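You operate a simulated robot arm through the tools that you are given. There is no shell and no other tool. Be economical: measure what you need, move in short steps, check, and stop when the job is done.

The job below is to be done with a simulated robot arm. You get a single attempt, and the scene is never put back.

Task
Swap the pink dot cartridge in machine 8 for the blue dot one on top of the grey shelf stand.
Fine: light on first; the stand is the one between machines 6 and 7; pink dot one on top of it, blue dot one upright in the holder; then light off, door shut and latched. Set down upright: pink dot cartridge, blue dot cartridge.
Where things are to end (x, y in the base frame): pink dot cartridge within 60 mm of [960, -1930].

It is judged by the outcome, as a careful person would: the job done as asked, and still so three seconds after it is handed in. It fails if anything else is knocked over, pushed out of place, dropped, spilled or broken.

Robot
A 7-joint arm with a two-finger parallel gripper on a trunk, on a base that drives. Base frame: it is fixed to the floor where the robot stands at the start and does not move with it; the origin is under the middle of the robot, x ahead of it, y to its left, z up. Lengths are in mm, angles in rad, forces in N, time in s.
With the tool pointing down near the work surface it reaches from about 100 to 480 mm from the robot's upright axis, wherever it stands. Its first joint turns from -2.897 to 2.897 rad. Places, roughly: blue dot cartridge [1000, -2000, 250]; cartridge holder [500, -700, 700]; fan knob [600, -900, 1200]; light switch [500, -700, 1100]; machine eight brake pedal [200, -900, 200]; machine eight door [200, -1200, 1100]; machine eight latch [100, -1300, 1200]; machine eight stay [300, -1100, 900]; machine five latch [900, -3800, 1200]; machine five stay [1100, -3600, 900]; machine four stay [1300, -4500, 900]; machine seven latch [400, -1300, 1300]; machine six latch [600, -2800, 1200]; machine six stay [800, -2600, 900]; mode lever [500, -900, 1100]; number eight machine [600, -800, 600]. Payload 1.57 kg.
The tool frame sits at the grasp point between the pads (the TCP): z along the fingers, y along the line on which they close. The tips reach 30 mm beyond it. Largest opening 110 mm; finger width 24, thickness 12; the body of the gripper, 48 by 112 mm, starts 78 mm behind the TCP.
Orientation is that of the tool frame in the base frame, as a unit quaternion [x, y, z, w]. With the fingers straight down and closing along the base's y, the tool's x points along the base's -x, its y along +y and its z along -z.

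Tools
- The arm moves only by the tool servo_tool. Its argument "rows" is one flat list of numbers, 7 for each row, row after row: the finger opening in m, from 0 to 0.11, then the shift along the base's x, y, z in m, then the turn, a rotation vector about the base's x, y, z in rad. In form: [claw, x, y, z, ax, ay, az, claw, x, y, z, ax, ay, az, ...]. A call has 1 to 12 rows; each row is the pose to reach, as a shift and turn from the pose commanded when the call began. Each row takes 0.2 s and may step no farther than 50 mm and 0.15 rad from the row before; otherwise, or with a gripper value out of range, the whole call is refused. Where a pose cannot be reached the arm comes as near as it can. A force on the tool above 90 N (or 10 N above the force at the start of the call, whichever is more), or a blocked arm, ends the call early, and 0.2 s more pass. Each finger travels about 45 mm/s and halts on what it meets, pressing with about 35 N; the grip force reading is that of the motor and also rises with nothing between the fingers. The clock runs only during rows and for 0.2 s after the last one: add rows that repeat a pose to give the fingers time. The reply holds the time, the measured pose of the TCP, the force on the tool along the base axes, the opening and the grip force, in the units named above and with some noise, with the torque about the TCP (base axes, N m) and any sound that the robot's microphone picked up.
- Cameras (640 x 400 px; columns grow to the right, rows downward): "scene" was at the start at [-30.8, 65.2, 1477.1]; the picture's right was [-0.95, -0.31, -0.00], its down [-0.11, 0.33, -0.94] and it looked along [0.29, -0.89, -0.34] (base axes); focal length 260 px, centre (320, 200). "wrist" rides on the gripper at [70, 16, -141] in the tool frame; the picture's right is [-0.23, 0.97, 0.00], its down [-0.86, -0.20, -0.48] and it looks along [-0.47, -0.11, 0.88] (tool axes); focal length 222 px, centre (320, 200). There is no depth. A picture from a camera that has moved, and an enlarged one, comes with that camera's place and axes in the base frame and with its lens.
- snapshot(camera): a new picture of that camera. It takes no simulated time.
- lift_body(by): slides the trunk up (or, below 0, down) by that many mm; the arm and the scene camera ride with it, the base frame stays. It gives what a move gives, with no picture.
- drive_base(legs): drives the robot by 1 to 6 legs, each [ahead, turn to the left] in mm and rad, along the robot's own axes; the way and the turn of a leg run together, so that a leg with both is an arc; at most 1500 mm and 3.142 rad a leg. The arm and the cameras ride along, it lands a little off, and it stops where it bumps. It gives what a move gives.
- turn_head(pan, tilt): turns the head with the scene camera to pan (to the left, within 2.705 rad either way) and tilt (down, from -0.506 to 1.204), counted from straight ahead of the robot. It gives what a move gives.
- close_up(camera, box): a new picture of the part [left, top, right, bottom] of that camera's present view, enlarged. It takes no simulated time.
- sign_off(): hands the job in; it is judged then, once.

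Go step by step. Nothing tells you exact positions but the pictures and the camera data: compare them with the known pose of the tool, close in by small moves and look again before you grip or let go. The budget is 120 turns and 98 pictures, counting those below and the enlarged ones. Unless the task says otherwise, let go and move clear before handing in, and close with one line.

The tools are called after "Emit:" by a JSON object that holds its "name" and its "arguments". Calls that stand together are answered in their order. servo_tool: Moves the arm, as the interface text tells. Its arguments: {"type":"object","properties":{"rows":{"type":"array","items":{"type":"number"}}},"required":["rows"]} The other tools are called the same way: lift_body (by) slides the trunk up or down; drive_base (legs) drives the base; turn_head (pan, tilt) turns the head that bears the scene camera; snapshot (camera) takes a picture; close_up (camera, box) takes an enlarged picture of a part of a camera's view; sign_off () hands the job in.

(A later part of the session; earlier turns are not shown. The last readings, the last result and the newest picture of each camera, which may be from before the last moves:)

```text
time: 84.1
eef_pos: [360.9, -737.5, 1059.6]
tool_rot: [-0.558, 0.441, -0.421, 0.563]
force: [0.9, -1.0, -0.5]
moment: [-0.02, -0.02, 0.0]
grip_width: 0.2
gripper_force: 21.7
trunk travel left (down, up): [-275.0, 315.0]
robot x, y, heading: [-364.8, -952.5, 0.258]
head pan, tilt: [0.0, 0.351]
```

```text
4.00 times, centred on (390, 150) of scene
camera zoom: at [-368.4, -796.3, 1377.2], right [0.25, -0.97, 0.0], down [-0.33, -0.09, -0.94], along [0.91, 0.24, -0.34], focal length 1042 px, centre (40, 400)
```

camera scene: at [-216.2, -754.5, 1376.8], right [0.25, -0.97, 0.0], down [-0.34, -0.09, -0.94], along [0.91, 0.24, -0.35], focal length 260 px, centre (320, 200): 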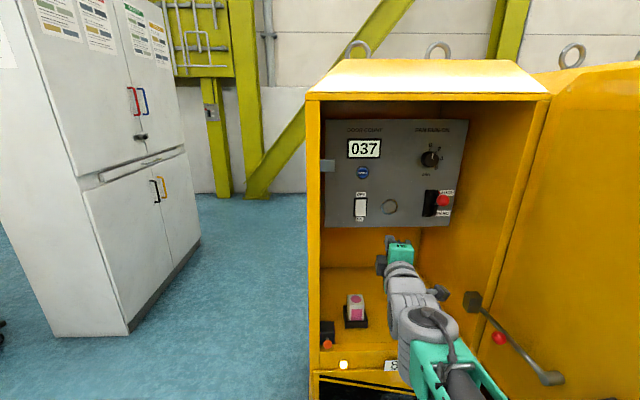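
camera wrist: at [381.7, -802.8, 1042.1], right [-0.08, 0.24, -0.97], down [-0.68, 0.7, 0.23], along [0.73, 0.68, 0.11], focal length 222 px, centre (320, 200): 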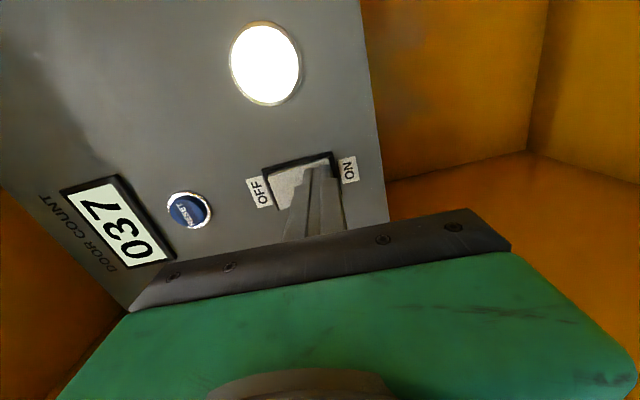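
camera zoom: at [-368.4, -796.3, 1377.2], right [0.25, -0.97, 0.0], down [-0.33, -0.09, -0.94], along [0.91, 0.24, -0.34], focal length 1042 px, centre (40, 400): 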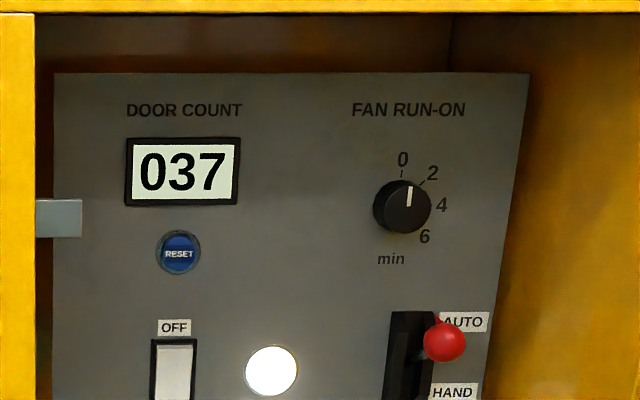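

The light is on and I'm backed out part of the way. I'll back out farther, then fold the tool back down about the wrist.

Emit:
{"name": "drive_base", "arguments": {"legs": [[-350, 0]]}}

Emit:
{"name": "servo_tool", "arguments": {"rows": [0, -0.0019, -0.0005, -0.0286, -0.0355, 0.1323, 0, 0, -0.0075, -0.002, -0.0568, -0.071, 0.2647, 0, 0, -0.0169, -0.0045, -0.0839, -0.1064, 0.397, 0, 0, -0.0297, -0.008, -0.1094, -0.1419, 0.5294, 0, 0, -0.0458, -0.0123, -0.1328, -0.1774, 0.6617, 0, 0, -0.0647, -0.0174, -0.1538, -0.2129, 0.794, 0, 0, -0.0863, -0.0232, -0.1719, -0.2484, 0.9264, 0, 0, -0.1101, -0.0295, -0.1868, -0.2838, 1.0587, 0, 0, -0.1356, -0.0364, -0.1981, -0.3193, 1.1911, 0, 0, -0.1624, -0.0435, -0.2058, -0.3548, 1.3234, 0]}}

Emit:
{"name": "snapshot", "arguments": {"camera": "wrist"}}

```text
time: 86.4
eef_pos: [16.8, -828.5, 1060.5]
tool_rot: [-0.556, 0.442, -0.422, 0.563]
force: [-0.2, -0.6, 0.2]
moment: [0.0, -0.02, -0.05]
grip_width: 0.1
gripper_force: 20.9
trunk travel left (down, up): [-275.0, 315.0]
robot x, y, heading: [-707.5, -1043.1, 0.251]
head pan, tilt: [0.0, 0.351]
```

```text
time: 88.6
eef_pos: [-147.5, -872.6, 852.8]
tool_rot: [0.781, -0.617, 0.058, -0.073]
force: [-1.5, 0.7, 0.6]
moment: [0.0, -0.01, -0.02]
grip_width: 0.0
gripper_force: 21.5
trunk travel left (down, up): [-275.0, 315.0]
robot x, y, heading: [-705.0, -1044.6, 0.253]
head pan, tilt: [0.0, 0.351]
```

```text
57 pictures are left
camera wrist: at [-171.7, -949.1, 987.9], right [-0.98, 0.0, -0.18], down [-0.1, 0.86, 0.51], along [0.16, 0.52, -0.84], focal length 222 px, centre (320, 200)
```

wrist: 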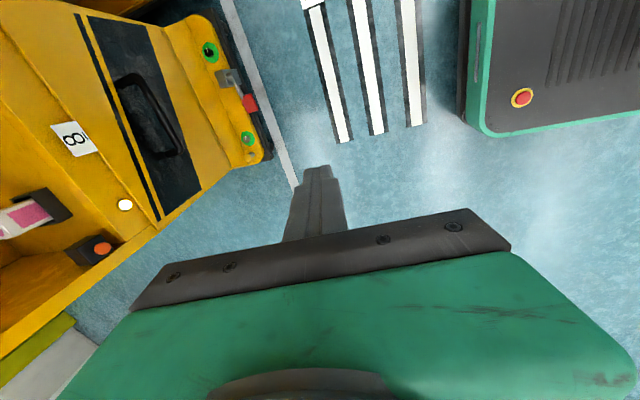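

The tool is pointing down with a slight lean. Next I turn it 90° about its own axis, so the fingers close along the row direction with the camera on the far side.

Emit:
{"name": "servo_tool", "arguments": {"rows": [0.03, 0, 0, 0, -0.026, -0.007, 0.1402, 0.06, 0, 0, 0, -0.0521, -0.014, 0.2805, 0.09, 0, 0, 0, -0.0782, -0.0209, 0.4207, 0.09, 0, 0, 0, -0.1042, -0.0279, 0.5609, 0.09, 0, 0, 0, -0.1303, -0.0349, 0.7012, 0.09, 0, 0, 0, -0.1563, -0.0419, 0.8414, 0.09, 0, 0, 0, -0.1824, -0.0489, 0.9816, 0.09, 0, 0, 0, -0.2084, -0.0558, 1.1218, 0.09, 0, 0, 0, -0.2345, -0.0628, 1.2621, 0.09, 0, 0, 0, -0.2605, -0.0698, 1.4023, 0.09, 0, 0, 0, -0.2866, -0.0768, 1.5425]}}

Emit:
{"name": "snapshot", "arguments": {"camera": "wrist"}}

```text
time: 91.0
eef_pos: [-145.7, -871.1, 854.0]
tool_rot: [0.993, 0.071, 0.096, -0.018]
force: [-0.2, 0.3, 0.5]
moment: [-0.01, 0.0, -0.01]
grip_width: 90.0
gripper_force: 0.1
out of reach, approached as far as the arm can: row 11
trunk travel left (down, up): [-275.0, 315.0]
robot x, y, heading: [-707.4, -1046.7, 0.25]
head pan, tilt: [0.0, 0.351]
```

```text
56 pictures are left
camera wrist: at [-102.0, -885.1, 1005.3], right [-0.08, -0.99, -0.07], down [-0.95, 0.06, 0.31], along [-0.3, 0.09, -0.95], focal length 222 px, centre (320, 200)
```

wrist: 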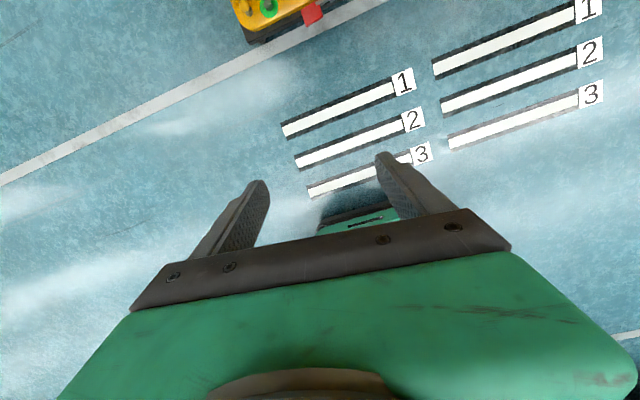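

The tool turned to its limit, 0.12 rad short of square; turning the base 0.14 rad left makes that up. I'll drive up accordingly, stopping just short of the cabinet.

Emit:
{"name": "drive_base", "arguments": {"legs": [[0, -0.095], [436, 0], [0, 0.245]]}}

Emit:
{"name": "snapshot", "arguments": {"camera": "wrist"}}

Emit:
{"name": "turn_head", "arguments": {"pan": -0.1, "tilt": 0.6}}

Emit:
{"name": "snapshot", "arguments": {"camera": "scene"}}

```text
time: 95.0
eef_pos: [265.6, -731.1, 854.9]
tool_rot: [0.986, 0.137, 0.093, -0.025]
force: [0.3, 0.4, 0.3]
moment: [0.01, -0.01, -0.02]
grip_width: 89.9
gripper_force: 0.1
trunk travel left (down, up): [-275.0, 315.0]
robot x, y, heading: [-263.2, -976.2, 0.39]
head pan, tilt: [0.0, 0.351]
```

```text
55 pictures are left
camera wrist: at [311.7, -737.6, 1005.4], right [0.05, -1.0, -0.07], down [-0.95, -0.07, 0.31], along [-0.31, 0.05, -0.95], focal length 222 px, centre (320, 200)
```

wrist: 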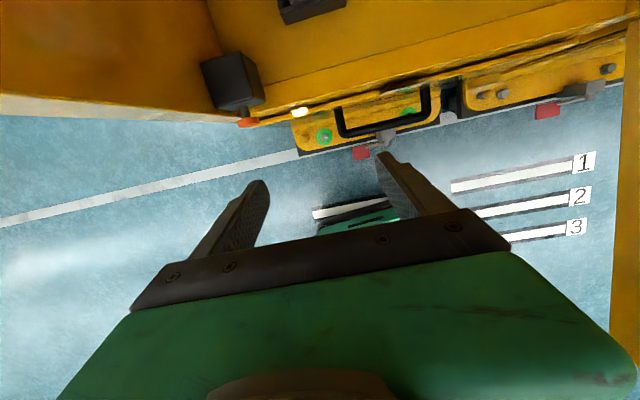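

```text
time: 95.8
eef_pos: [266.1, -730.9, 855.2]
tool_rot: [0.986, 0.137, 0.094, -0.025]
force: [0.0, 0.2, -0.7]
moment: [-0.01, 0.01, -0.01]
grip_width: 90.1
gripper_force: 0.1
trunk travel left (down, up): [-275.0, 315.0]
robot x, y, heading: [-264.4, -977.6, 0.392]
head pan, tilt: [-0.099, 0.6]
```

```text
54 pictures are left
camera scene: at [-295.9, -831.4, 1354.5], right [0.29, -0.96, 0.0], down [-0.54, -0.16, -0.83], along [0.79, 0.24, -0.56], focal length 260 px, centre (320, 200)
```

scene: 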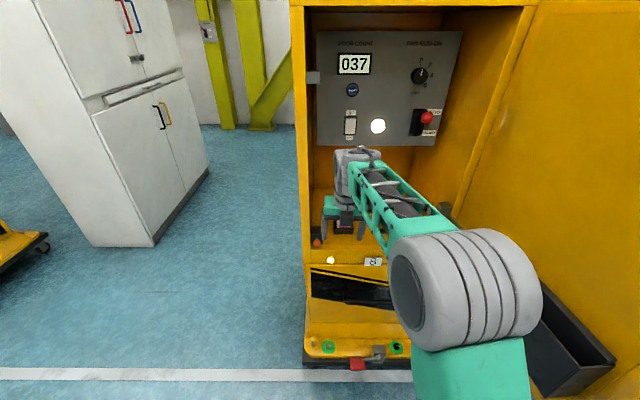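

The fingers are now square to the machine, but I'd enter too far left. I'll shift the base about 45 mm to the right by backing up and re-approaching.

Emit:
{"name": "drive_base", "arguments": {"legs": [[-150, 0], [0, -0.3], [150, 0], [0, 0.3]]}}

Emit:
{"name": "servo_tool", "arguments": {"rows": [0.09, 0, 0, -0.03, 0, 0, 0, 0.09, 0, 0, -0.06, 0, 0, 0]}}

Emit:
{"name": "snapshot", "arguments": {"camera": "wrist"}}

Emit:
{"name": "close_up", "arguments": {"camera": "scene", "box": [290, 140, 450, 280]}}

```text
time: 100.1
eef_pos: [277.9, -778.1, 854.4]
tool_rot: [0.986, 0.133, 0.094, -0.024]
force: [0.6, -0.1, 0.6]
moment: [0.01, 0.0, -0.01]
grip_width: 90.0
gripper_force: 0.1
trunk travel left (down, up): [-275.0, 315.0]
robot x, y, heading: [-255.2, -1022.3, 0.382]
head pan, tilt: [-0.099, 0.6]
```

```text
time: 100.7
eef_pos: [278.0, -777.2, 796.2]
tool_rot: [0.986, 0.134, 0.094, -0.025]
force: [-1.2, -0.2, 0.1]
moment: [0.01, 0.01, -0.01]
grip_width: 89.9
gripper_force: 0.1
trunk travel left (down, up): [-275.0, 315.0]
robot x, y, heading: [-252.9, -1017.1, 0.384]
head pan, tilt: [-0.099, 0.6]
```

```text
53 pictures are left
camera wrist: at [324.0, -784.4, 946.4], right [0.05, -1.0, -0.07], down [-0.95, -0.06, 0.31], along [-0.31, 0.05, -0.95], focal length 222 px, centre (320, 200)
```

wrist: 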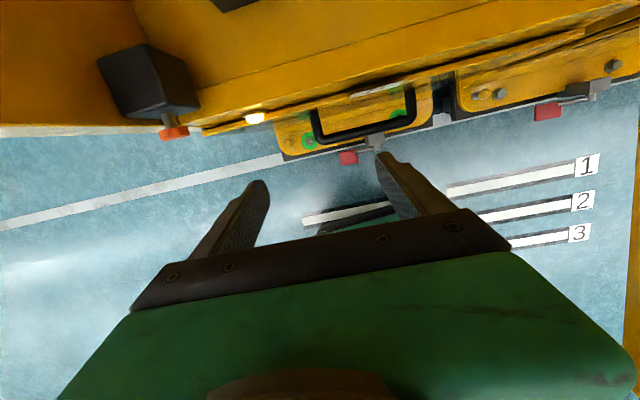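

```text
2.86 times, centred on (370, 210) of scene
camera zoom: at [-284.5, -875.6, 1354.5], right [0.28, -0.96, 0.0], down [-0.54, -0.16, -0.83], along [0.79, 0.23, -0.56], focal length 744 px, centre (177, 171)
```

zoom: 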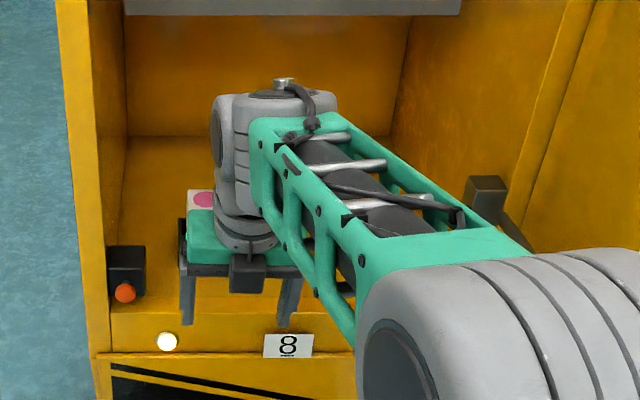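

Fingers are centred between the posts with clearance to the door switch. I narrow them a little and creep forward 100 mm, then look.

Emit:
{"name": "servo_tool", "arguments": {"rows": [0.08, 0, 0, 0, 0, 0, 0, 0.08, 0, 0, 0, 0, 0, 0]}}

Emit:
{"name": "drive_base", "arguments": {"legs": [[100, 0]]}}

Emit:
{"name": "snapshot", "arguments": {"camera": "wrist"}}

Emit:
{"name": "close_up", "arguments": {"camera": "scene", "box": [290, 160, 430, 290]}}

```text
time: 101.3
eef_pos: [278.4, -776.4, 795.9]
tool_rot: [0.986, 0.133, 0.095, -0.025]
force: [-0.2, 0.2, -0.3]
moment: [0.04, -0.02, -0.03]
grip_width: 80.0
gripper_force: 0.0
trunk travel left (down, up): [-275.0, 315.0]
robot x, y, heading: [-255.9, -1024.4, 0.385]
head pan, tilt: [-0.099, 0.6]
```

```text
time: 102.4
eef_pos: [370.9, -739.3, 795.7]
tool_rot: [0.986, 0.134, 0.094, -0.025]
force: [0.0, 0.1, 0.0]
moment: [-0.01, -0.05, -0.01]
grip_width: 79.8
gripper_force: 0.0
trunk travel left (down, up): [-275.0, 315.0]
robot x, y, heading: [-162.8, -984.0, 0.381]
head pan, tilt: [-0.099, 0.6]
```

```text
51 pictures are left
camera wrist: at [417.4, -746.7, 946.4], right [0.05, -1.0, -0.07], down [-0.95, -0.06, 0.31], along [-0.31, 0.05, -0.95], focal length 222 px, centre (320, 200)
```

wrist: 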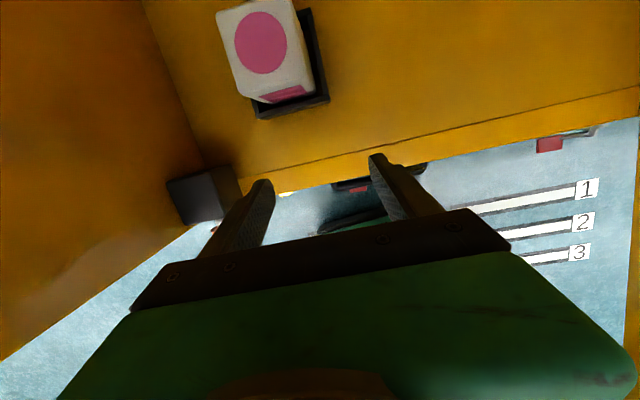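

```text
3.08 times, centred on (360, 225) of scene
camera zoom: at [-191.1, -838.1, 1354.4], right [0.28, -0.96, 0.0], down [-0.54, -0.16, -0.83], along [0.79, 0.23, -0.56], focal length 802 px, centre (197, 123)
```

zoom: 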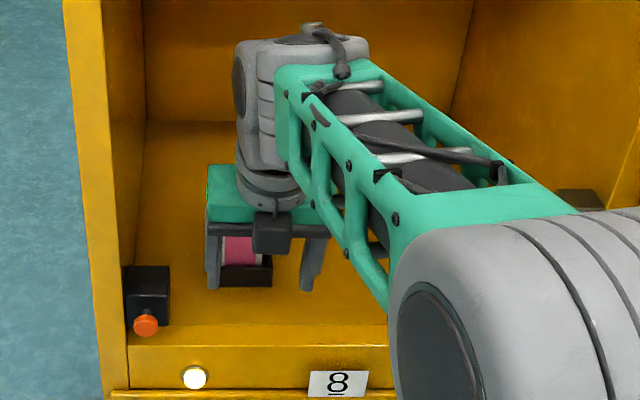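

The dot is clearly in view; the cartridge centre computes to t≈792, d≈272, z top≈781, consistent with before. Driving 105 mm puts the fingers astride it.

Emit:
{"name": "drive_base", "arguments": {"legs": [[105, 0]]}}

Emit:
{"name": "snapshot", "arguments": {"camera": "wrist"}}

```text
time: 103.6
eef_pos: [470.0, -698.0, 796.0]
tool_rot: [0.986, 0.135, 0.094, -0.025]
force: [-0.6, -0.4, -0.6]
moment: [0.02, 0.03, 0.01]
grip_width: 79.7
gripper_force: 0.0
trunk travel left (down, up): [-275.0, 315.0]
robot x, y, heading: [-68.0, -944.3, 0.383]
head pan, tilt: [-0.099, 0.6]
```

```text
49 pictures are left
camera wrist: at [515.6, -706.3, 946.4], right [0.05, -1.0, -0.07], down [-0.95, -0.07, 0.31], along [-0.31, 0.05, -0.95], focal length 222 px, centre (320, 200)
```

wrist: 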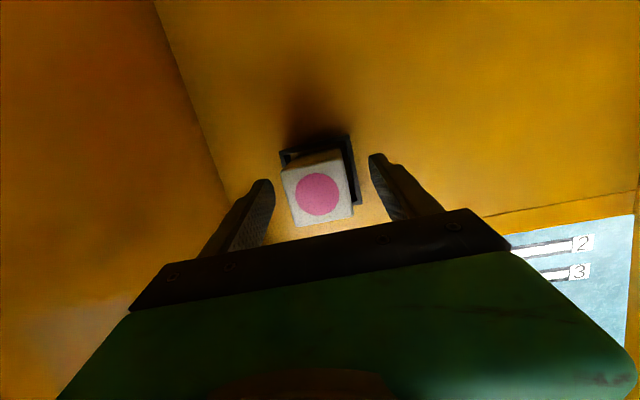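

The fingers straddle the pink cartridge, centred within 4 mm. I lower 28 mm and close.

Emit:
{"name": "servo_tool", "arguments": {"rows": [0.08, -0.002, 0.002, -0.014, 0, 0, 0, 0.08, -0.003, 0.003, -0.028, 0, 0, 0, 0.04, -0.003, 0.003, -0.028, 0, 0, 0, 0.03, -0.003, 0.003, -0.028, 0, 0, 0, 0.03, -0.003, 0.003, -0.028, 0, 0, 0, 0.03, -0.003, 0.003, -0.028, 0, 0, 0]}}

Emit:
{"name": "snapshot", "arguments": {"camera": "wrist"}}

```text
time: 105.0
eef_pos: [468.2, -694.7, 767.7]
tool_rot: [0.986, 0.135, 0.094, -0.024]
force: [0.3, -0.6, 0.7]
moment: [-0.13, -0.05, -0.04]
grip_width: 49.7
gripper_force: 32.5
trunk travel left (down, up): [-275.0, 315.0]
robot x, y, heading: [-62.2, -946.1, 0.383]
head pan, tilt: [-0.099, 0.6]
```

```text
48 pictures are left
camera wrist: at [513.6, -703.2, 918.4], right [0.05, -1.0, -0.07], down [-0.95, -0.07, 0.31], along [-0.31, 0.05, -0.95], focal length 222 px, centre (320, 200)
```

wrist: 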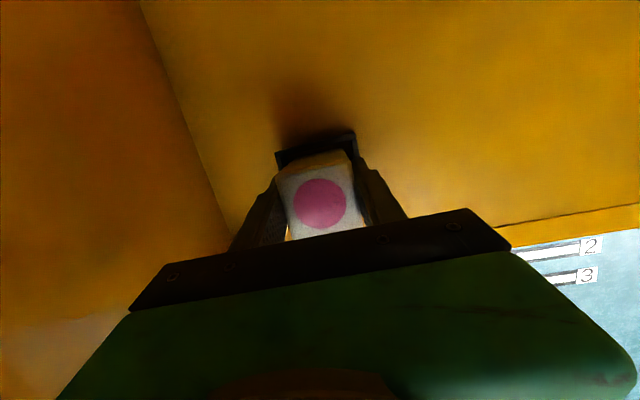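

Gripped at 49.7 mm. Lifting straight up out of the holder.

Emit:
{"name": "servo_tool", "arguments": {"rows": [0.03, 0, 0, 0.02, 0, 0, 0, 0.03, 0, 0, 0.045, 0, 0, 0, 0.03, 0, 0, 0.07, 0, 0, 0]}}

Emit:
{"name": "close_up", "arguments": {"camera": "scene", "box": [290, 160, 430, 290]}}

Emit:
{"name": "snapshot", "arguments": {"camera": "wrist"}}

```text
time: 105.8
eef_pos: [465.5, -697.2, 837.7]
tool_rot: [0.986, 0.134, 0.092, -0.025]
force: [0.3, 0.5, -1.9]
moment: [-0.01, -0.01, 0.01]
grip_width: 50.0
gripper_force: 34.6
trunk travel left (down, up): [-275.0, 315.0]
robot x, y, heading: [-67.3, -944.3, 0.39]
head pan, tilt: [-0.099, 0.6]
```

```text
3.08 times, centred on (360, 225) of scene
camera zoom: at [-92.4, -798.3, 1354.4], right [0.28, -0.96, 0.0], down [-0.54, -0.16, -0.82], along [0.79, 0.23, -0.57], focal length 802 px, centre (197, 123)
```

zoom: 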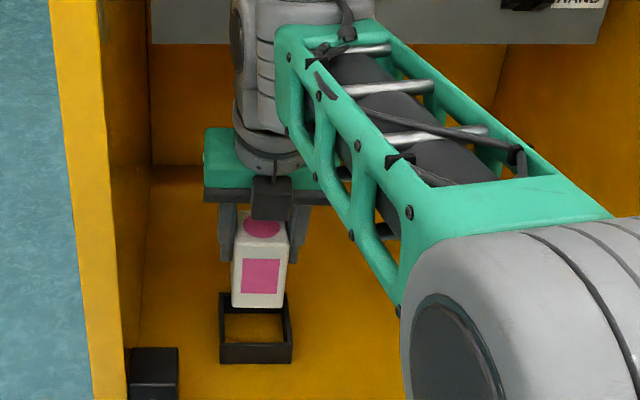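

```text
46 pictures are left
camera wrist: at [511.1, -704.0, 988.2], right [0.05, -1.0, -0.07], down [-0.95, -0.07, 0.31], along [-0.31, 0.05, -0.95], focal length 222 px, centre (320, 200)
```

wrist: 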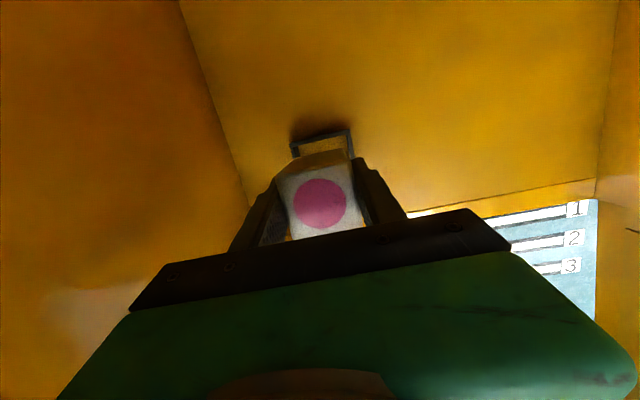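

The pink cartridge is free and upright (its base about 72 mm below the TCP). I back out, raise the trunk to clear the red handle later, and drive round toward the stand.

Emit:
{"name": "drive_base", "arguments": {"legs": [[-600, 0]]}}

Emit:
{"name": "lift_body", "arguments": {"by": 300}}

Emit:
{"name": "drive_base", "arguments": {"legs": [[0, -1.58], [1333, 0], [0, 1.58]]}}

Emit:
{"name": "turn_head", "arguments": {"pan": 0.0, "tilt": 0.6}}

Emit:
{"name": "snapshot", "arguments": {"camera": "scene"}}

```text
time: 109.2
eef_pos: [-93.9, -922.5, 837.5]
tool_rot: [0.986, 0.135, 0.093, -0.025]
force: [-0.3, 0.0, -0.7]
moment: [-0.01, -0.01, -0.01]
grip_width: 49.7
gripper_force: 35.4
trunk travel left (down, up): [-275.0, 315.0]
robot x, y, heading: [-621.1, -1171.1, 0.384]
head pan, tilt: [-0.099, 0.6]
```

```text
time: 112.2
eef_pos: [-94.2, -921.7, 1137.5]
tool_rot: [0.986, 0.135, 0.094, -0.026]
force: [0.0, -1.2, -2.0]
moment: [-0.05, 0.0, 0.02]
grip_width: 49.7
gripper_force: 35.1
trunk travel left (down, up): [-575.0, 15.0]
robot x, y, heading: [-620.8, -1169.6, 0.389]
head pan, tilt: [-0.099, 0.6]
```

```text
time: 126.4
eef_pos: [410.3, -2181.6, 1137.3]
tool_rot: [0.989, 0.111, 0.093, -0.023]
force: [0.0, 1.0, -1.6]
moment: [-0.01, -0.01, 0.01]
grip_width: 49.5
gripper_force: 35.1
trunk travel left (down, up): [-575.0, 15.0]
robot x, y, heading: [-131.3, -2401.3, 0.337]
head pan, tilt: [-0.099, 0.6]
```

```text
time: 127.1
eef_pos: [411.9, -2183.5, 1136.7]
tool_rot: [0.989, 0.111, 0.094, -0.023]
force: [-0.8, 0.9, -1.7]
moment: [0.06, 0.0, -0.02]
grip_width: 49.7
gripper_force: 34.8
trunk travel left (down, up): [-575.0, 15.0]
robot x, y, heading: [-133.0, -2405.0, 0.335]
head pan, tilt: [0.0, 0.6]
```

```text
45 pictures are left
camera scene: at [-153.2, -2249.1, 1654.4], right [0.33, -0.94, 0.0], down [-0.53, -0.19, -0.82], along [0.78, 0.27, -0.57], focal length 260 px, centre (320, 200)
```

scene: 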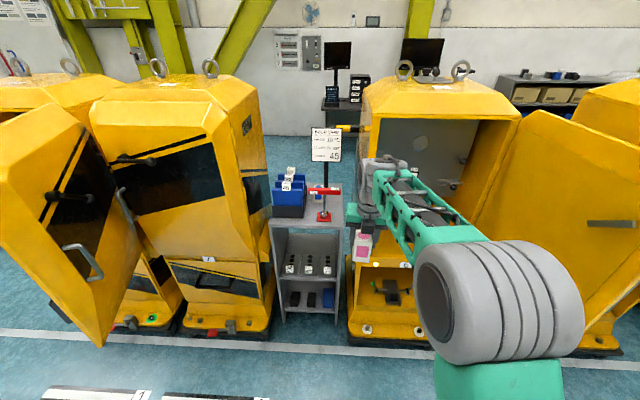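

I'm in front of the stand with the cartridge held. Zooming in on the stand top to fix its corners.

Emit:
{"name": "close_up", "arguments": {"camera": "scene", "box": [255, 150, 365, 240]}}

```text
4.44 times, centred on (310, 195) of scene
camera zoom: at [-153.2, -2249.1, 1654.4], right [0.33, -0.94, 0.0], down [-0.53, -0.19, -0.82], along [0.78, 0.27, -0.57], focal length 1158 px, centre (364, 222)
```

zoom: 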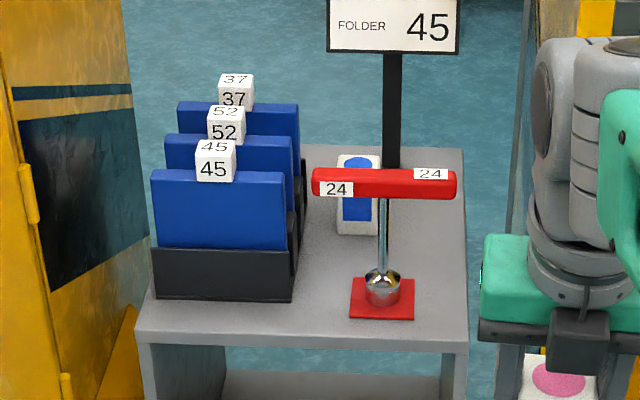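

Stand top measured: right edge passes about 56 mm from the target; blue sits near [940,-1862]. I'll set pink at about [963,-1941]. Trim heading and drive in at height, stopping short of the machine trolleys.

Emit:
{"name": "drive_base", "arguments": {"legs": [[0, 0.052], [470, 0]]}}

Emit:
{"name": "snapshot", "arguments": {"camera": "wrist"}}

Emit:
{"name": "snapshot", "arguments": {"camera": "scene"}}

```text
time: 130.3
eef_pos: [825.8, -1985.2, 1136.8]
tool_rot: [0.986, 0.133, 0.093, -0.025]
force: [1.4, -0.1, -2.6]
moment: [0.0, 0.0, 0.0]
grip_width: 49.8
gripper_force: 35.4
trunk travel left (down, up): [-575.0, 15.0]
robot x, y, heading: [298.4, -2231.8, 0.38]
head pan, tilt: [0.0, 0.6]
```

```text
43 pictures are left
camera wrist: at [872.3, -1994.2, 1287.7], right [0.04, -1.0, -0.07], down [-0.95, -0.06, 0.31], along [-0.31, 0.05, -0.95], focal length 222 px, centre (320, 200)
```

wrist: 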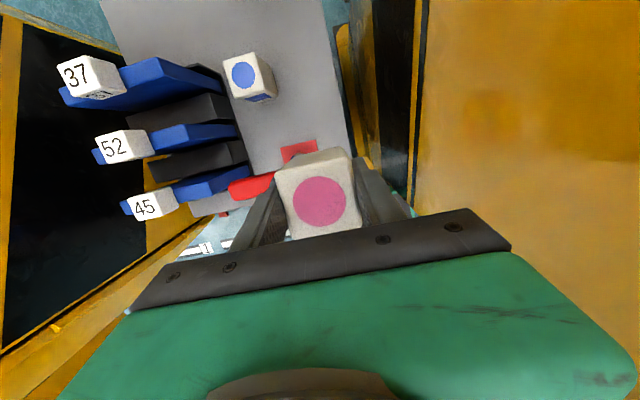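

```text
42 pictures are left
camera scene: at [265.7, -2078.3, 1654.4], right [0.37, -0.93, 0.0], down [-0.52, -0.21, -0.82], along [0.77, 0.31, -0.57], focal length 260 px, centre (320, 200)
```

scene: 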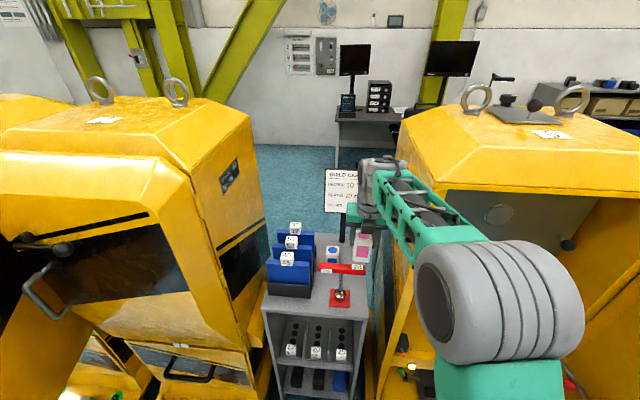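

The gripper has 80 mm clearance to machine 6. I nudge 30 mm ahead, then reach forward with the arm over the handle.

Emit:
{"name": "drive_base", "arguments": {"legs": [[30, 0]]}}

Emit:
{"name": "servo_tool", "arguments": {"rows": [0.03, 0.027, 0.008, 0.01, 0, 0, 0, 0.03, 0.054, 0.016, 0.01, 0, 0, 0, 0.03, 0.081, 0.024, 0.01, 0, 0, 0, 0.03, 0.108, 0.032, 0.01, 0, 0, 0]}}

Emit:
{"name": "snapshot", "arguments": {"camera": "wrist"}}

Emit:
{"name": "close_up", "arguments": {"camera": "scene", "box": [255, 150, 415, 310]}}

```text
time: 131.1
eef_pos: [853.8, -1976.0, 1136.0]
tool_rot: [0.987, 0.133, 0.092, -0.023]
force: [0.0, 0.7, -1.9]
moment: [-0.02, 0.03, 0.02]
grip_width: 49.9
gripper_force: 35.0
trunk travel left (down, up): [-575.0, 15.0]
robot x, y, heading: [324.2, -2221.5, 0.376]
head pan, tilt: [0.0, 0.6]
```

```text
time: 132.1
eef_pos: [964.4, -1941.6, 1146.2]
tool_rot: [0.987, 0.132, 0.092, -0.024]
force: [0.2, 0.4, -1.8]
moment: [-0.02, 0.01, 0.0]
grip_width: 49.7
gripper_force: 35.0
trunk travel left (down, up): [-575.0, 15.0]
robot x, y, heading: [323.9, -2217.4, 0.382]
head pan, tilt: [0.0, 0.6]
```

```text
41 pictures are left
camera wrist: at [1009.7, -1948.7, 1297.5], right [0.04, -1.0, -0.07], down [-0.95, -0.06, 0.31], along [-0.32, 0.05, -0.95], focal length 222 px, centre (320, 200)
```

wrist: 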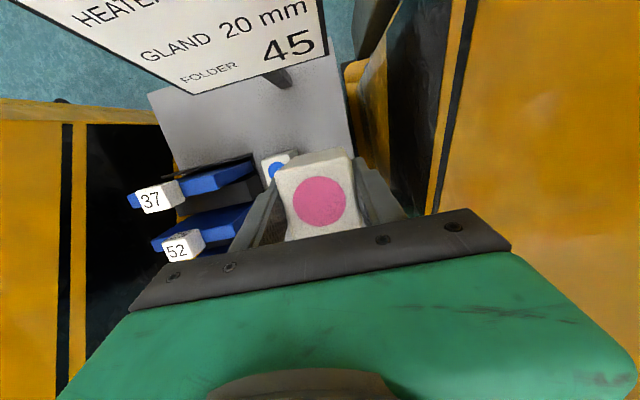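

```text
2.50 times, centred on (335, 230) of scene
camera zoom: at [293.5, -2067.2, 1654.4], right [0.37, -0.93, 0.0], down [-0.53, -0.21, -0.82], along [0.77, 0.31, -0.57], focal length 651 px, centre (282, 125)
```

zoom: 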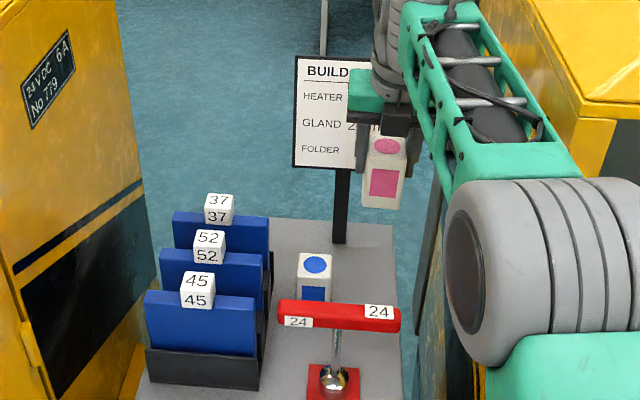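

Pink hangs over its spot, 86 mm from blue along the stand. I lower the trunk 120 mm and check clearances.

Emit:
{"name": "lift_body", "arguments": {"by": -130}}

Emit:
{"name": "snapshot", "arguments": {"camera": "wrist"}}

Emit:
{"name": "close_up", "arguments": {"camera": "scene", "box": [255, 130, 415, 290]}}

```text
time: 133.7
eef_pos: [963.0, -1942.4, 1017.5]
tool_rot: [0.986, 0.133, 0.094, -0.025]
force: [0.9, 0.5, -1.7]
moment: [0.04, 0.02, -0.02]
grip_width: 49.9
gripper_force: 35.1
trunk travel left (down, up): [-445.0, 145.0]
robot x, y, heading: [323.0, -2221.0, 0.38]
head pan, tilt: [0.0, 0.6]
```

```text
39 pictures are left
camera wrist: at [1008.6, -1949.1, 1168.3], right [0.04, -1.0, -0.07], down [-0.95, -0.06, 0.31], along [-0.31, 0.05, -0.95], focal length 222 px, centre (320, 200)
```

wrist: 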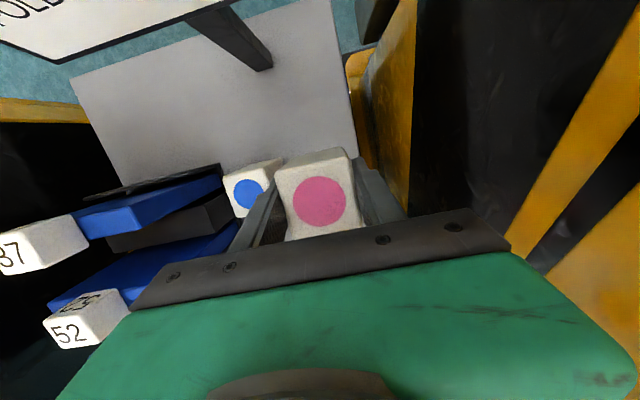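

```text
2.50 times, centred on (335, 210) of scene
camera zoom: at [292.5, -2067.6, 1524.4], right [0.37, -0.93, 0.0], down [-0.52, -0.21, -0.83], along [0.77, 0.31, -0.57], focal length 651 px, centre (282, 175)
```

zoom: 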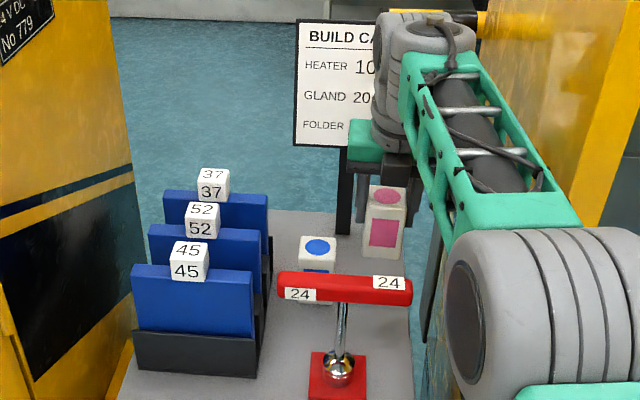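

All clear. Lowering to just above the stand top.

Emit:
{"name": "servo_tool", "arguments": {"rows": [0.03, 0, 0, -0.03, 0, 0, 0, 0.03, 0, 0, -0.06, 0, 0, 0, 0.03, 0, 0, -0.075, 0, 0, 0]}}

Emit:
{"name": "close_up", "arguments": {"camera": "scene", "box": [310, 175, 390, 240]}}

```text
time: 134.5
eef_pos: [961.9, -1941.7, 944.3]
tool_rot: [0.986, 0.133, 0.094, -0.025]
force: [0.7, -0.1, -2.2]
moment: [-0.04, -0.01, 0.01]
grip_width: 49.6
gripper_force: 35.1
trunk travel left (down, up): [-445.0, 145.0]
robot x, y, heading: [319.6, -2220.7, 0.382]
head pan, tilt: [0.0, 0.6]
```

```text
6.15 times, centred on (350, 208) of scene
camera zoom: at [292.7, -2067.5, 1524.4], right [0.37, -0.93, 0.0], down [-0.52, -0.21, -0.82], along [0.77, 0.31, -0.57], focal length 1603 px, centre (135, 154)
```

zoom: 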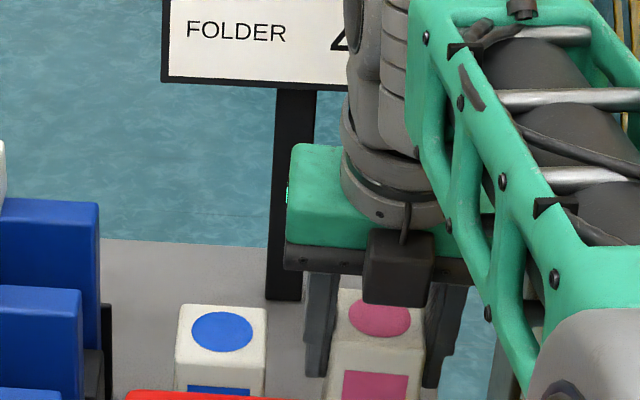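

Just above the surface. I feel for contact with small steps.

Emit:
{"name": "servo_tool", "arguments": {"rows": [0.03, 0, 0, -0.003, 0, 0, 0, 0.03, 0, 0, -0.006, 0, 0, 0, 0.03, 0, 0, -0.008, 0, 0, 0]}}

```text
time: 135.3
eef_pos: [963.1, -1941.5, 935.4]
tool_rot: [0.986, 0.133, 0.093, -0.025]
force: [-0.1, -0.4, -2.3]
moment: [0.01, -0.01, -0.01]
grip_width: 49.8
gripper_force: 34.6
trunk travel left (down, up): [-445.0, 145.0]
robot x, y, heading: [325.1, -2219.7, 0.376]
head pan, tilt: [0.0, 0.6]
```

Emit:
{"name": "servo_tool", "arguments": {"rows": [0.03, 0, 0, -0.002, 0, 0, 0, 0.03, 0, 0, -0.004, 0, 0, 0]}}

Emit:
{"name": "servo_tool", "arguments": {"rows": [0.03, 0, 0, -0.002, 0, 0, 0]}}

Emit:
{"name": "close_up", "arguments": {"camera": "scene", "box": [310, 175, 390, 240]}}

```text
time: 135.9
eef_pos: [962.6, -1942.4, 930.3]
tool_rot: [0.986, 0.133, 0.093, -0.025]
force: [0.6, -0.4, -2.9]
moment: [-0.01, 0.02, 0.04]
grip_width: 49.8
gripper_force: 34.9
trunk travel left (down, up): [-445.0, 145.0]
robot x, y, heading: [321.3, -2222.3, 0.381]
head pan, tilt: [0.0, 0.6]
```

```text
time: 136.3
eef_pos: [963.3, -1942.8, 928.7]
tool_rot: [0.986, 0.133, 0.094, -0.024]
force: [0.6, -0.7, 0.6]
moment: [-0.03, -0.04, -0.03]
grip_width: 49.6
gripper_force: 34.4
trunk travel left (down, up): [-445.0, 145.0]
robot x, y, heading: [322.6, -2220.1, 0.381]
head pan, tilt: [0.0, 0.6]
```

```text
6.15 times, centred on (350, 208) of scene
camera zoom: at [292.5, -2067.6, 1524.4], right [0.37, -0.93, 0.0], down [-0.52, -0.21, -0.83], along [0.77, 0.31, -0.56], focal length 1603 px, centre (135, 154)
```

zoom: 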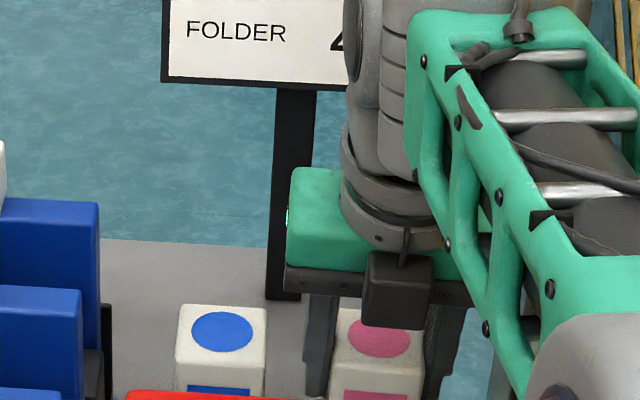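

Force flipped positive: the cartridge has touched down. I press 1 mm more, open to 70 mm (clear of blue), and rise.

Emit:
{"name": "servo_tool", "arguments": {"rows": [0.03, 0, 0, -0.001, 0, 0, 0, 0.06, 0, 0, -0.001, 0, 0, 0, 0.07, 0, 0, -0.001, 0, 0, 0, 0.07, 0, 0, -0.001, 0, 0, 0, 0.07, 0, 0, 0.02, 0, 0, 0, 0.07, 0, 0, 0.06, 0, 0, 0, 0.07, 0, 0, 0.1, 0, 0, 0]}}

Emit:
{"name": "snapshot", "arguments": {"camera": "wrist"}}

```text
time: 137.9
eef_pos: [959.9, -1940.1, 1026.8]
tool_rot: [0.986, 0.134, 0.092, -0.024]
force: [0.5, -0.3, -0.1]
moment: [0.01, 0.04, -0.02]
grip_width: 69.9
gripper_force: 0.0
trunk travel left (down, up): [-445.0, 145.0]
robot x, y, heading: [322.0, -2220.6, 0.375]
head pan, tilt: [0.0, 0.6]
```

```text
35 pictures are left
camera wrist: at [1006.9, -1947.4, 1177.8], right [0.05, -1.0, -0.07], down [-0.95, -0.06, 0.31], along [-0.32, 0.05, -0.95], focal length 222 px, centre (320, 200)
```

wrist: 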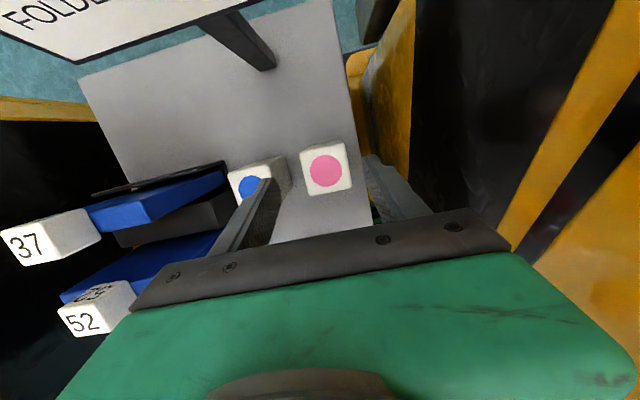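

Pink stands upright at about [962,-1939]. Next I move sideways over the blue cartridge at [938,-1861] and check alignment.

Emit:
{"name": "servo_tool", "arguments": {"rows": [0.07, -0.011, 0.04, 0.0, 0, 0, 0, 0.07, -0.022, 0.079, 0.0, 0, 0, 0, 0.07, -0.022, 0.079, 0.0, 0, 0, 0]}}

Emit:
{"name": "snapshot", "arguments": {"camera": "wrist"}}

Emit:
{"name": "close_up", "arguments": {"camera": "scene", "box": [290, 165, 386, 240]}}

```text
time: 138.7
eef_pos: [939.1, -1862.1, 1026.8]
tool_rot: [0.986, 0.132, 0.094, -0.025]
force: [-0.4, 0.3, 0.4]
moment: [0.01, 0.02, 0.0]
grip_width: 70.0
gripper_force: 0.1
trunk travel left (down, up): [-445.0, 145.0]
robot x, y, heading: [325.9, -2215.2, 0.38]
head pan, tilt: [0.0, 0.6]
```

```text
34 pictures are left
camera wrist: at [984.5, -1870.1, 1176.7], right [0.04, -1.0, -0.07], down [-0.95, -0.06, 0.31], along [-0.31, 0.05, -0.95], focal length 222 px, centre (320, 200)
```

wrist: 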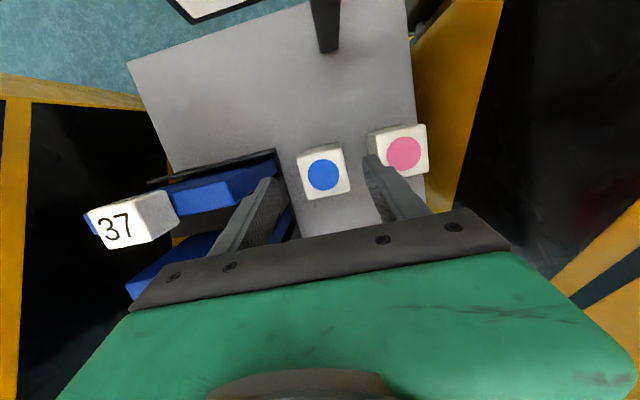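

```text
5.33 times, centred on (338, 202) of scene
camera zoom: at [292.4, -2067.3, 1524.4], right [0.37, -0.93, 0.0], down [-0.52, -0.21, -0.83], along [0.77, 0.31, -0.56], focal length 1390 px, centre (224, 187)
```

zoom: 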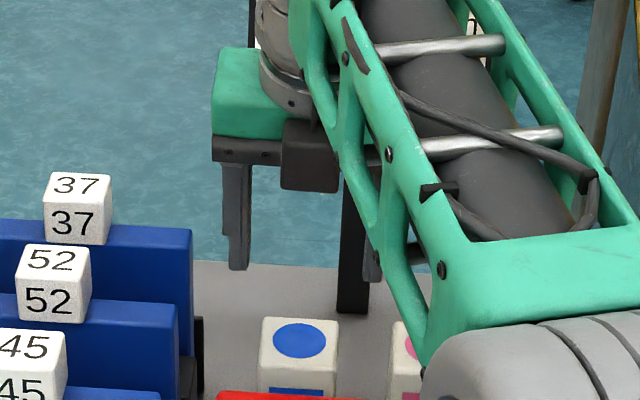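

Alignment over blue is within 2 mm; the folder rack is close on the left, so I narrow the opening to 62 mm and lower halfway for a check.

Emit:
{"name": "servo_tool", "arguments": {"rows": [0.062, -0.001, -0.002, 0.0, 0, 0, 0, 0.062, -0.001, -0.002, -0.02, 0, 0, 0, 0.062, -0.001, -0.002, -0.045, 0, 0, 0]}}

Emit:
{"name": "snapshot", "arguments": {"camera": "wrist"}}

Emit:
{"name": "close_up", "arguments": {"camera": "scene", "box": [290, 175, 370, 240]}}

```text
time: 139.5
eef_pos: [938.9, -1864.7, 980.9]
tool_rot: [0.986, 0.133, 0.094, -0.024]
force: [0.7, 0.5, 0.4]
moment: [-0.05, 0.0, -0.02]
grip_width: 61.8
gripper_force: 0.0
trunk travel left (down, up): [-445.0, 145.0]
robot x, y, heading: [321.7, -2219.4, 0.384]
head pan, tilt: [0.0, 0.6]
```

```text
32 pictures are left
camera wrist: at [984.8, -1871.9, 1132.4], right [0.05, -1.0, -0.07], down [-0.95, -0.06, 0.31], along [-0.31, 0.05, -0.95], focal length 222 px, centre (320, 200)
```

wrist: 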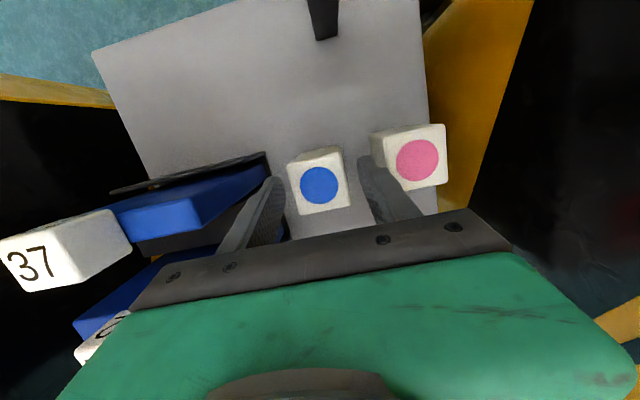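

```text
6.15 times, centred on (330, 208) of scene
camera zoom: at [292.5, -2067.6, 1524.4], right [0.37, -0.93, 0.0], down [-0.52, -0.21, -0.83], along [0.77, 0.31, -0.56], focal length 1603 px, centre (258, 154)
```

zoom: 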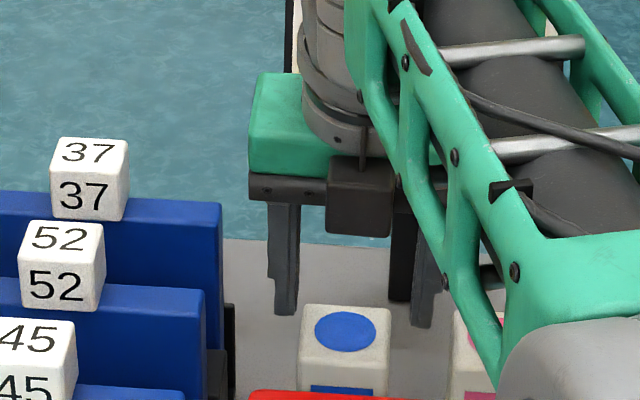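

Good clearances on both sides. Lower to grasp height and close.

Emit:
{"name": "servo_tool", "arguments": {"rows": [0.062, 0, 0, -0.02, 0, 0, 0, 0.062, 0, 0, -0.04, 0, 0, 0, 0.062, 0, 0, -0.051, 0, 0, 0, 0.04, 0, 0, -0.051, 0, 0, 0, 0.03, 0, 0, -0.051, 0, 0, 0, 0.03, 0, 0, -0.051, 0, 0, 0]}}

Emit:
{"name": "snapshot", "arguments": {"camera": "wrist"}}

```text
time: 140.9
eef_pos: [939.9, -1863.9, 930.8]
tool_rot: [0.986, 0.133, 0.094, -0.026]
force: [-0.8, -0.6, 0.2]
moment: [-0.1, -0.03, -0.01]
grip_width: 49.8
gripper_force: 33.8
trunk travel left (down, up): [-445.0, 145.0]
robot x, y, heading: [322.9, -2223.4, 0.381]
head pan, tilt: [0.0, 0.6]
```

```text
30 pictures are left
camera wrist: at [985.4, -1871.6, 1081.7], right [0.04, -1.0, -0.07], down [-0.95, -0.06, 0.31], along [-0.31, 0.05, -0.95], focal length 222 px, centre (320, 200)
```

wrist: 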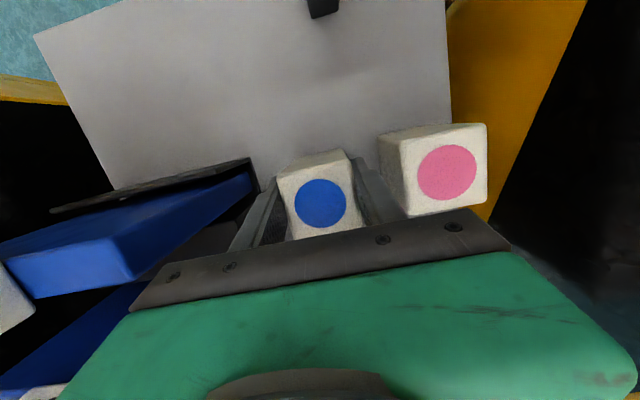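

Blue is gripped just as pink was. Lifting clear with arm and trunk, then retracting over the handle.

Emit:
{"name": "servo_tool", "arguments": {"rows": [0.03, 0, 0, 0.03, 0, 0, 0, 0.03, 0, 0, 0.07, 0, 0, 0, 0.03, 0, 0, 0.1, 0, 0, 0]}}

Emit:
{"name": "lift_body", "arguments": {"by": 130}}

Emit:
{"name": "close_up", "arguments": {"camera": "scene", "box": [255, 150, 415, 310]}}

```text
time: 141.7
eef_pos: [940.0, -1866.0, 1031.5]
tool_rot: [0.986, 0.134, 0.092, -0.024]
force: [0.4, -0.2, -1.0]
moment: [0.04, 0.0, 0.0]
grip_width: 49.4
gripper_force: 35.4
trunk travel left (down, up): [-445.0, 145.0]
robot x, y, heading: [324.6, -2219.0, 0.38]
head pan, tilt: [0.0, 0.6]
```

```text
time: 143.3
eef_pos: [940.3, -1866.1, 1161.4]
tool_rot: [0.986, 0.132, 0.094, -0.024]
force: [0.1, -0.1, -1.3]
moment: [0.04, -0.01, 0.01]
grip_width: 49.9
gripper_force: 35.2
trunk travel left (down, up): [-575.0, 15.0]
robot x, y, heading: [325.5, -2220.4, 0.376]
head pan, tilt: [0.0, 0.6]
```

```text
2.50 times, centred on (335, 230) of scene
camera zoom: at [292.7, -2067.4, 1654.4], right [0.37, -0.93, 0.0], down [-0.52, -0.21, -0.82], along [0.77, 0.31, -0.57], focal length 651 px, centre (282, 125)
```

zoom: 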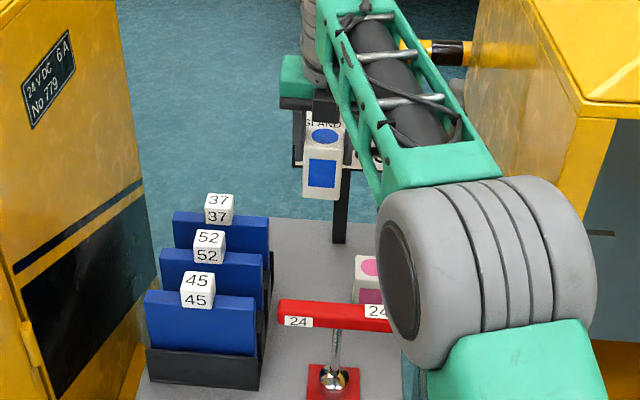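

Blue is clear. I'll back out, restore the carrying pose, and drive back to the front of machine 8.

Emit:
{"name": "drive_base", "arguments": {"legs": [[-500, 0]]}}

Emit:
{"name": "servo_tool", "arguments": {"rows": [0.03, -0.0203, -0.0275, -0.01, 0, 0, 0, 0.03, -0.0405, -0.055, -0.02, 0, 0, 0, 0.03, -0.0608, -0.0824, -0.02, 0, 0, 0, 0.03, -0.081, -0.1099, -0.02, 0, 0, 0]}}

Emit:
{"name": "drive_base", "arguments": {"legs": [[0, 1.563], [1325, 0], [0, -1.56]]}}

Emit:
{"name": "lift_body", "arguments": {"by": -300}}

```text
time: 146.3
eef_pos: [467.6, -2056.0, 1162.3]
tool_rot: [0.986, 0.133, 0.094, -0.025]
force: [0.1, -0.3, -1.0]
moment: [0.03, 0.0, -0.02]
grip_width: 49.5
gripper_force: 34.5
trunk travel left (down, up): [-575.0, 15.0]
robot x, y, heading: [-147.5, -2411.1, 0.376]
head pan, tilt: [0.0, 0.6]
```

```text
time: 147.3
eef_pos: [386.0, -2169.5, 1145.4]
tool_rot: [0.987, 0.132, 0.093, -0.025]
force: [0.2, 0.4, -1.8]
moment: [0.02, -0.02, 0.02]
grip_width: 49.6
gripper_force: 35.2
trunk travel left (down, up): [-575.0, 15.0]
robot x, y, heading: [-149.7, -2407.5, 0.378]
head pan, tilt: [0.0, 0.6]
```

```text
time: 161.5
eef_pos: [-135.3, -909.0, 1145.3]
tool_rot: [0.982, 0.163, 0.093, -0.028]
force: [0.0, -0.8, -1.1]
moment: [-0.04, -0.02, 0.01]
grip_width: 49.8
gripper_force: 35.1
trunk travel left (down, up): [-575.0, 15.0]
robot x, y, heading: [-655.3, -1182.6, 0.442]
head pan, tilt: [0.0, 0.6]
```

```text
time: 164.5
eef_pos: [-134.2, -908.9, 845.6]
tool_rot: [0.982, 0.163, 0.092, -0.027]
force: [-0.2, 0.6, -1.2]
moment: [0.03, -0.01, -0.02]
grip_width: 49.5
gripper_force: 35.0
trunk travel left (down, up): [-275.0, 315.0]
robot x, y, heading: [-652.9, -1184.2, 0.438]
head pan, tilt: [0.0, 0.6]
```

I'm back in front of machine 8 with blue held. I trim the heading to match the pick-up pose and drive in, stopping 100 mm short.

Emit:
{"name": "drive_base", "arguments": {"legs": [[0, -0.056], [530, 0]]}}

Emit:
{"name": "snapshot", "arguments": {"camera": "wrist"}}

```text
time: 168.0
eef_pos: [372.7, -745.0, 845.5]
tool_rot: [0.987, 0.131, 0.093, -0.024]
force: [0.0, -0.5, -0.7]
moment: [0.0, -0.01, 0.04]
grip_width: 49.7
gripper_force: 35.3
trunk travel left (down, up): [-275.0, 315.0]
robot x, y, heading: [-165.2, -989.5, 0.379]
head pan, tilt: [0.0, 0.6]
```

```text
28 pictures are left
camera wrist: at [419.0, -752.9, 995.8], right [0.04, -1.0, -0.07], down [-0.95, -0.06, 0.31], along [-0.31, 0.05, -0.95], focal length 222 px, centre (320, 200)
```

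wrist: 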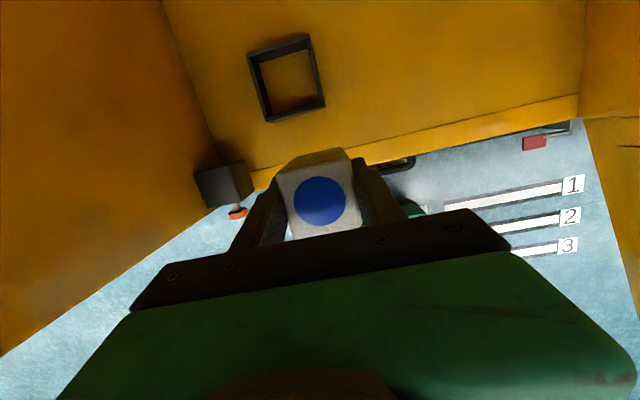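

The empty cup is clearly visible. Driving the last 103 mm, then aligning with the recorded grasp position.

Emit:
{"name": "servo_tool", "arguments": {"rows": [0.03, 0, 0, -0.01, 0, 0, 0]}}

Emit:
{"name": "drive_base", "arguments": {"legs": [[103, 0]]}}

```text
time: 168.4
eef_pos: [372.8, -744.1, 834.7]
tool_rot: [0.987, 0.132, 0.093, -0.025]
force: [-0.2, 0.3, -1.7]
moment: [0.03, 0.01, -0.01]
grip_width: 49.4
gripper_force: 35.0
trunk travel left (down, up): [-275.0, 315.0]
robot x, y, heading: [-163.3, -988.6, 0.379]
head pan, tilt: [0.0, 0.6]
```

```text
time: 169.5
eef_pos: [468.9, -706.0, 835.5]
tool_rot: [0.987, 0.132, 0.094, -0.025]
force: [0.6, -1.2, -1.0]
moment: [0.0, 0.0, -0.01]
grip_width: 49.6
gripper_force: 35.4
trunk travel left (down, up): [-275.0, 315.0]
robot x, y, heading: [-67.3, -948.9, 0.38]
head pan, tilt: [0.0, 0.6]
```

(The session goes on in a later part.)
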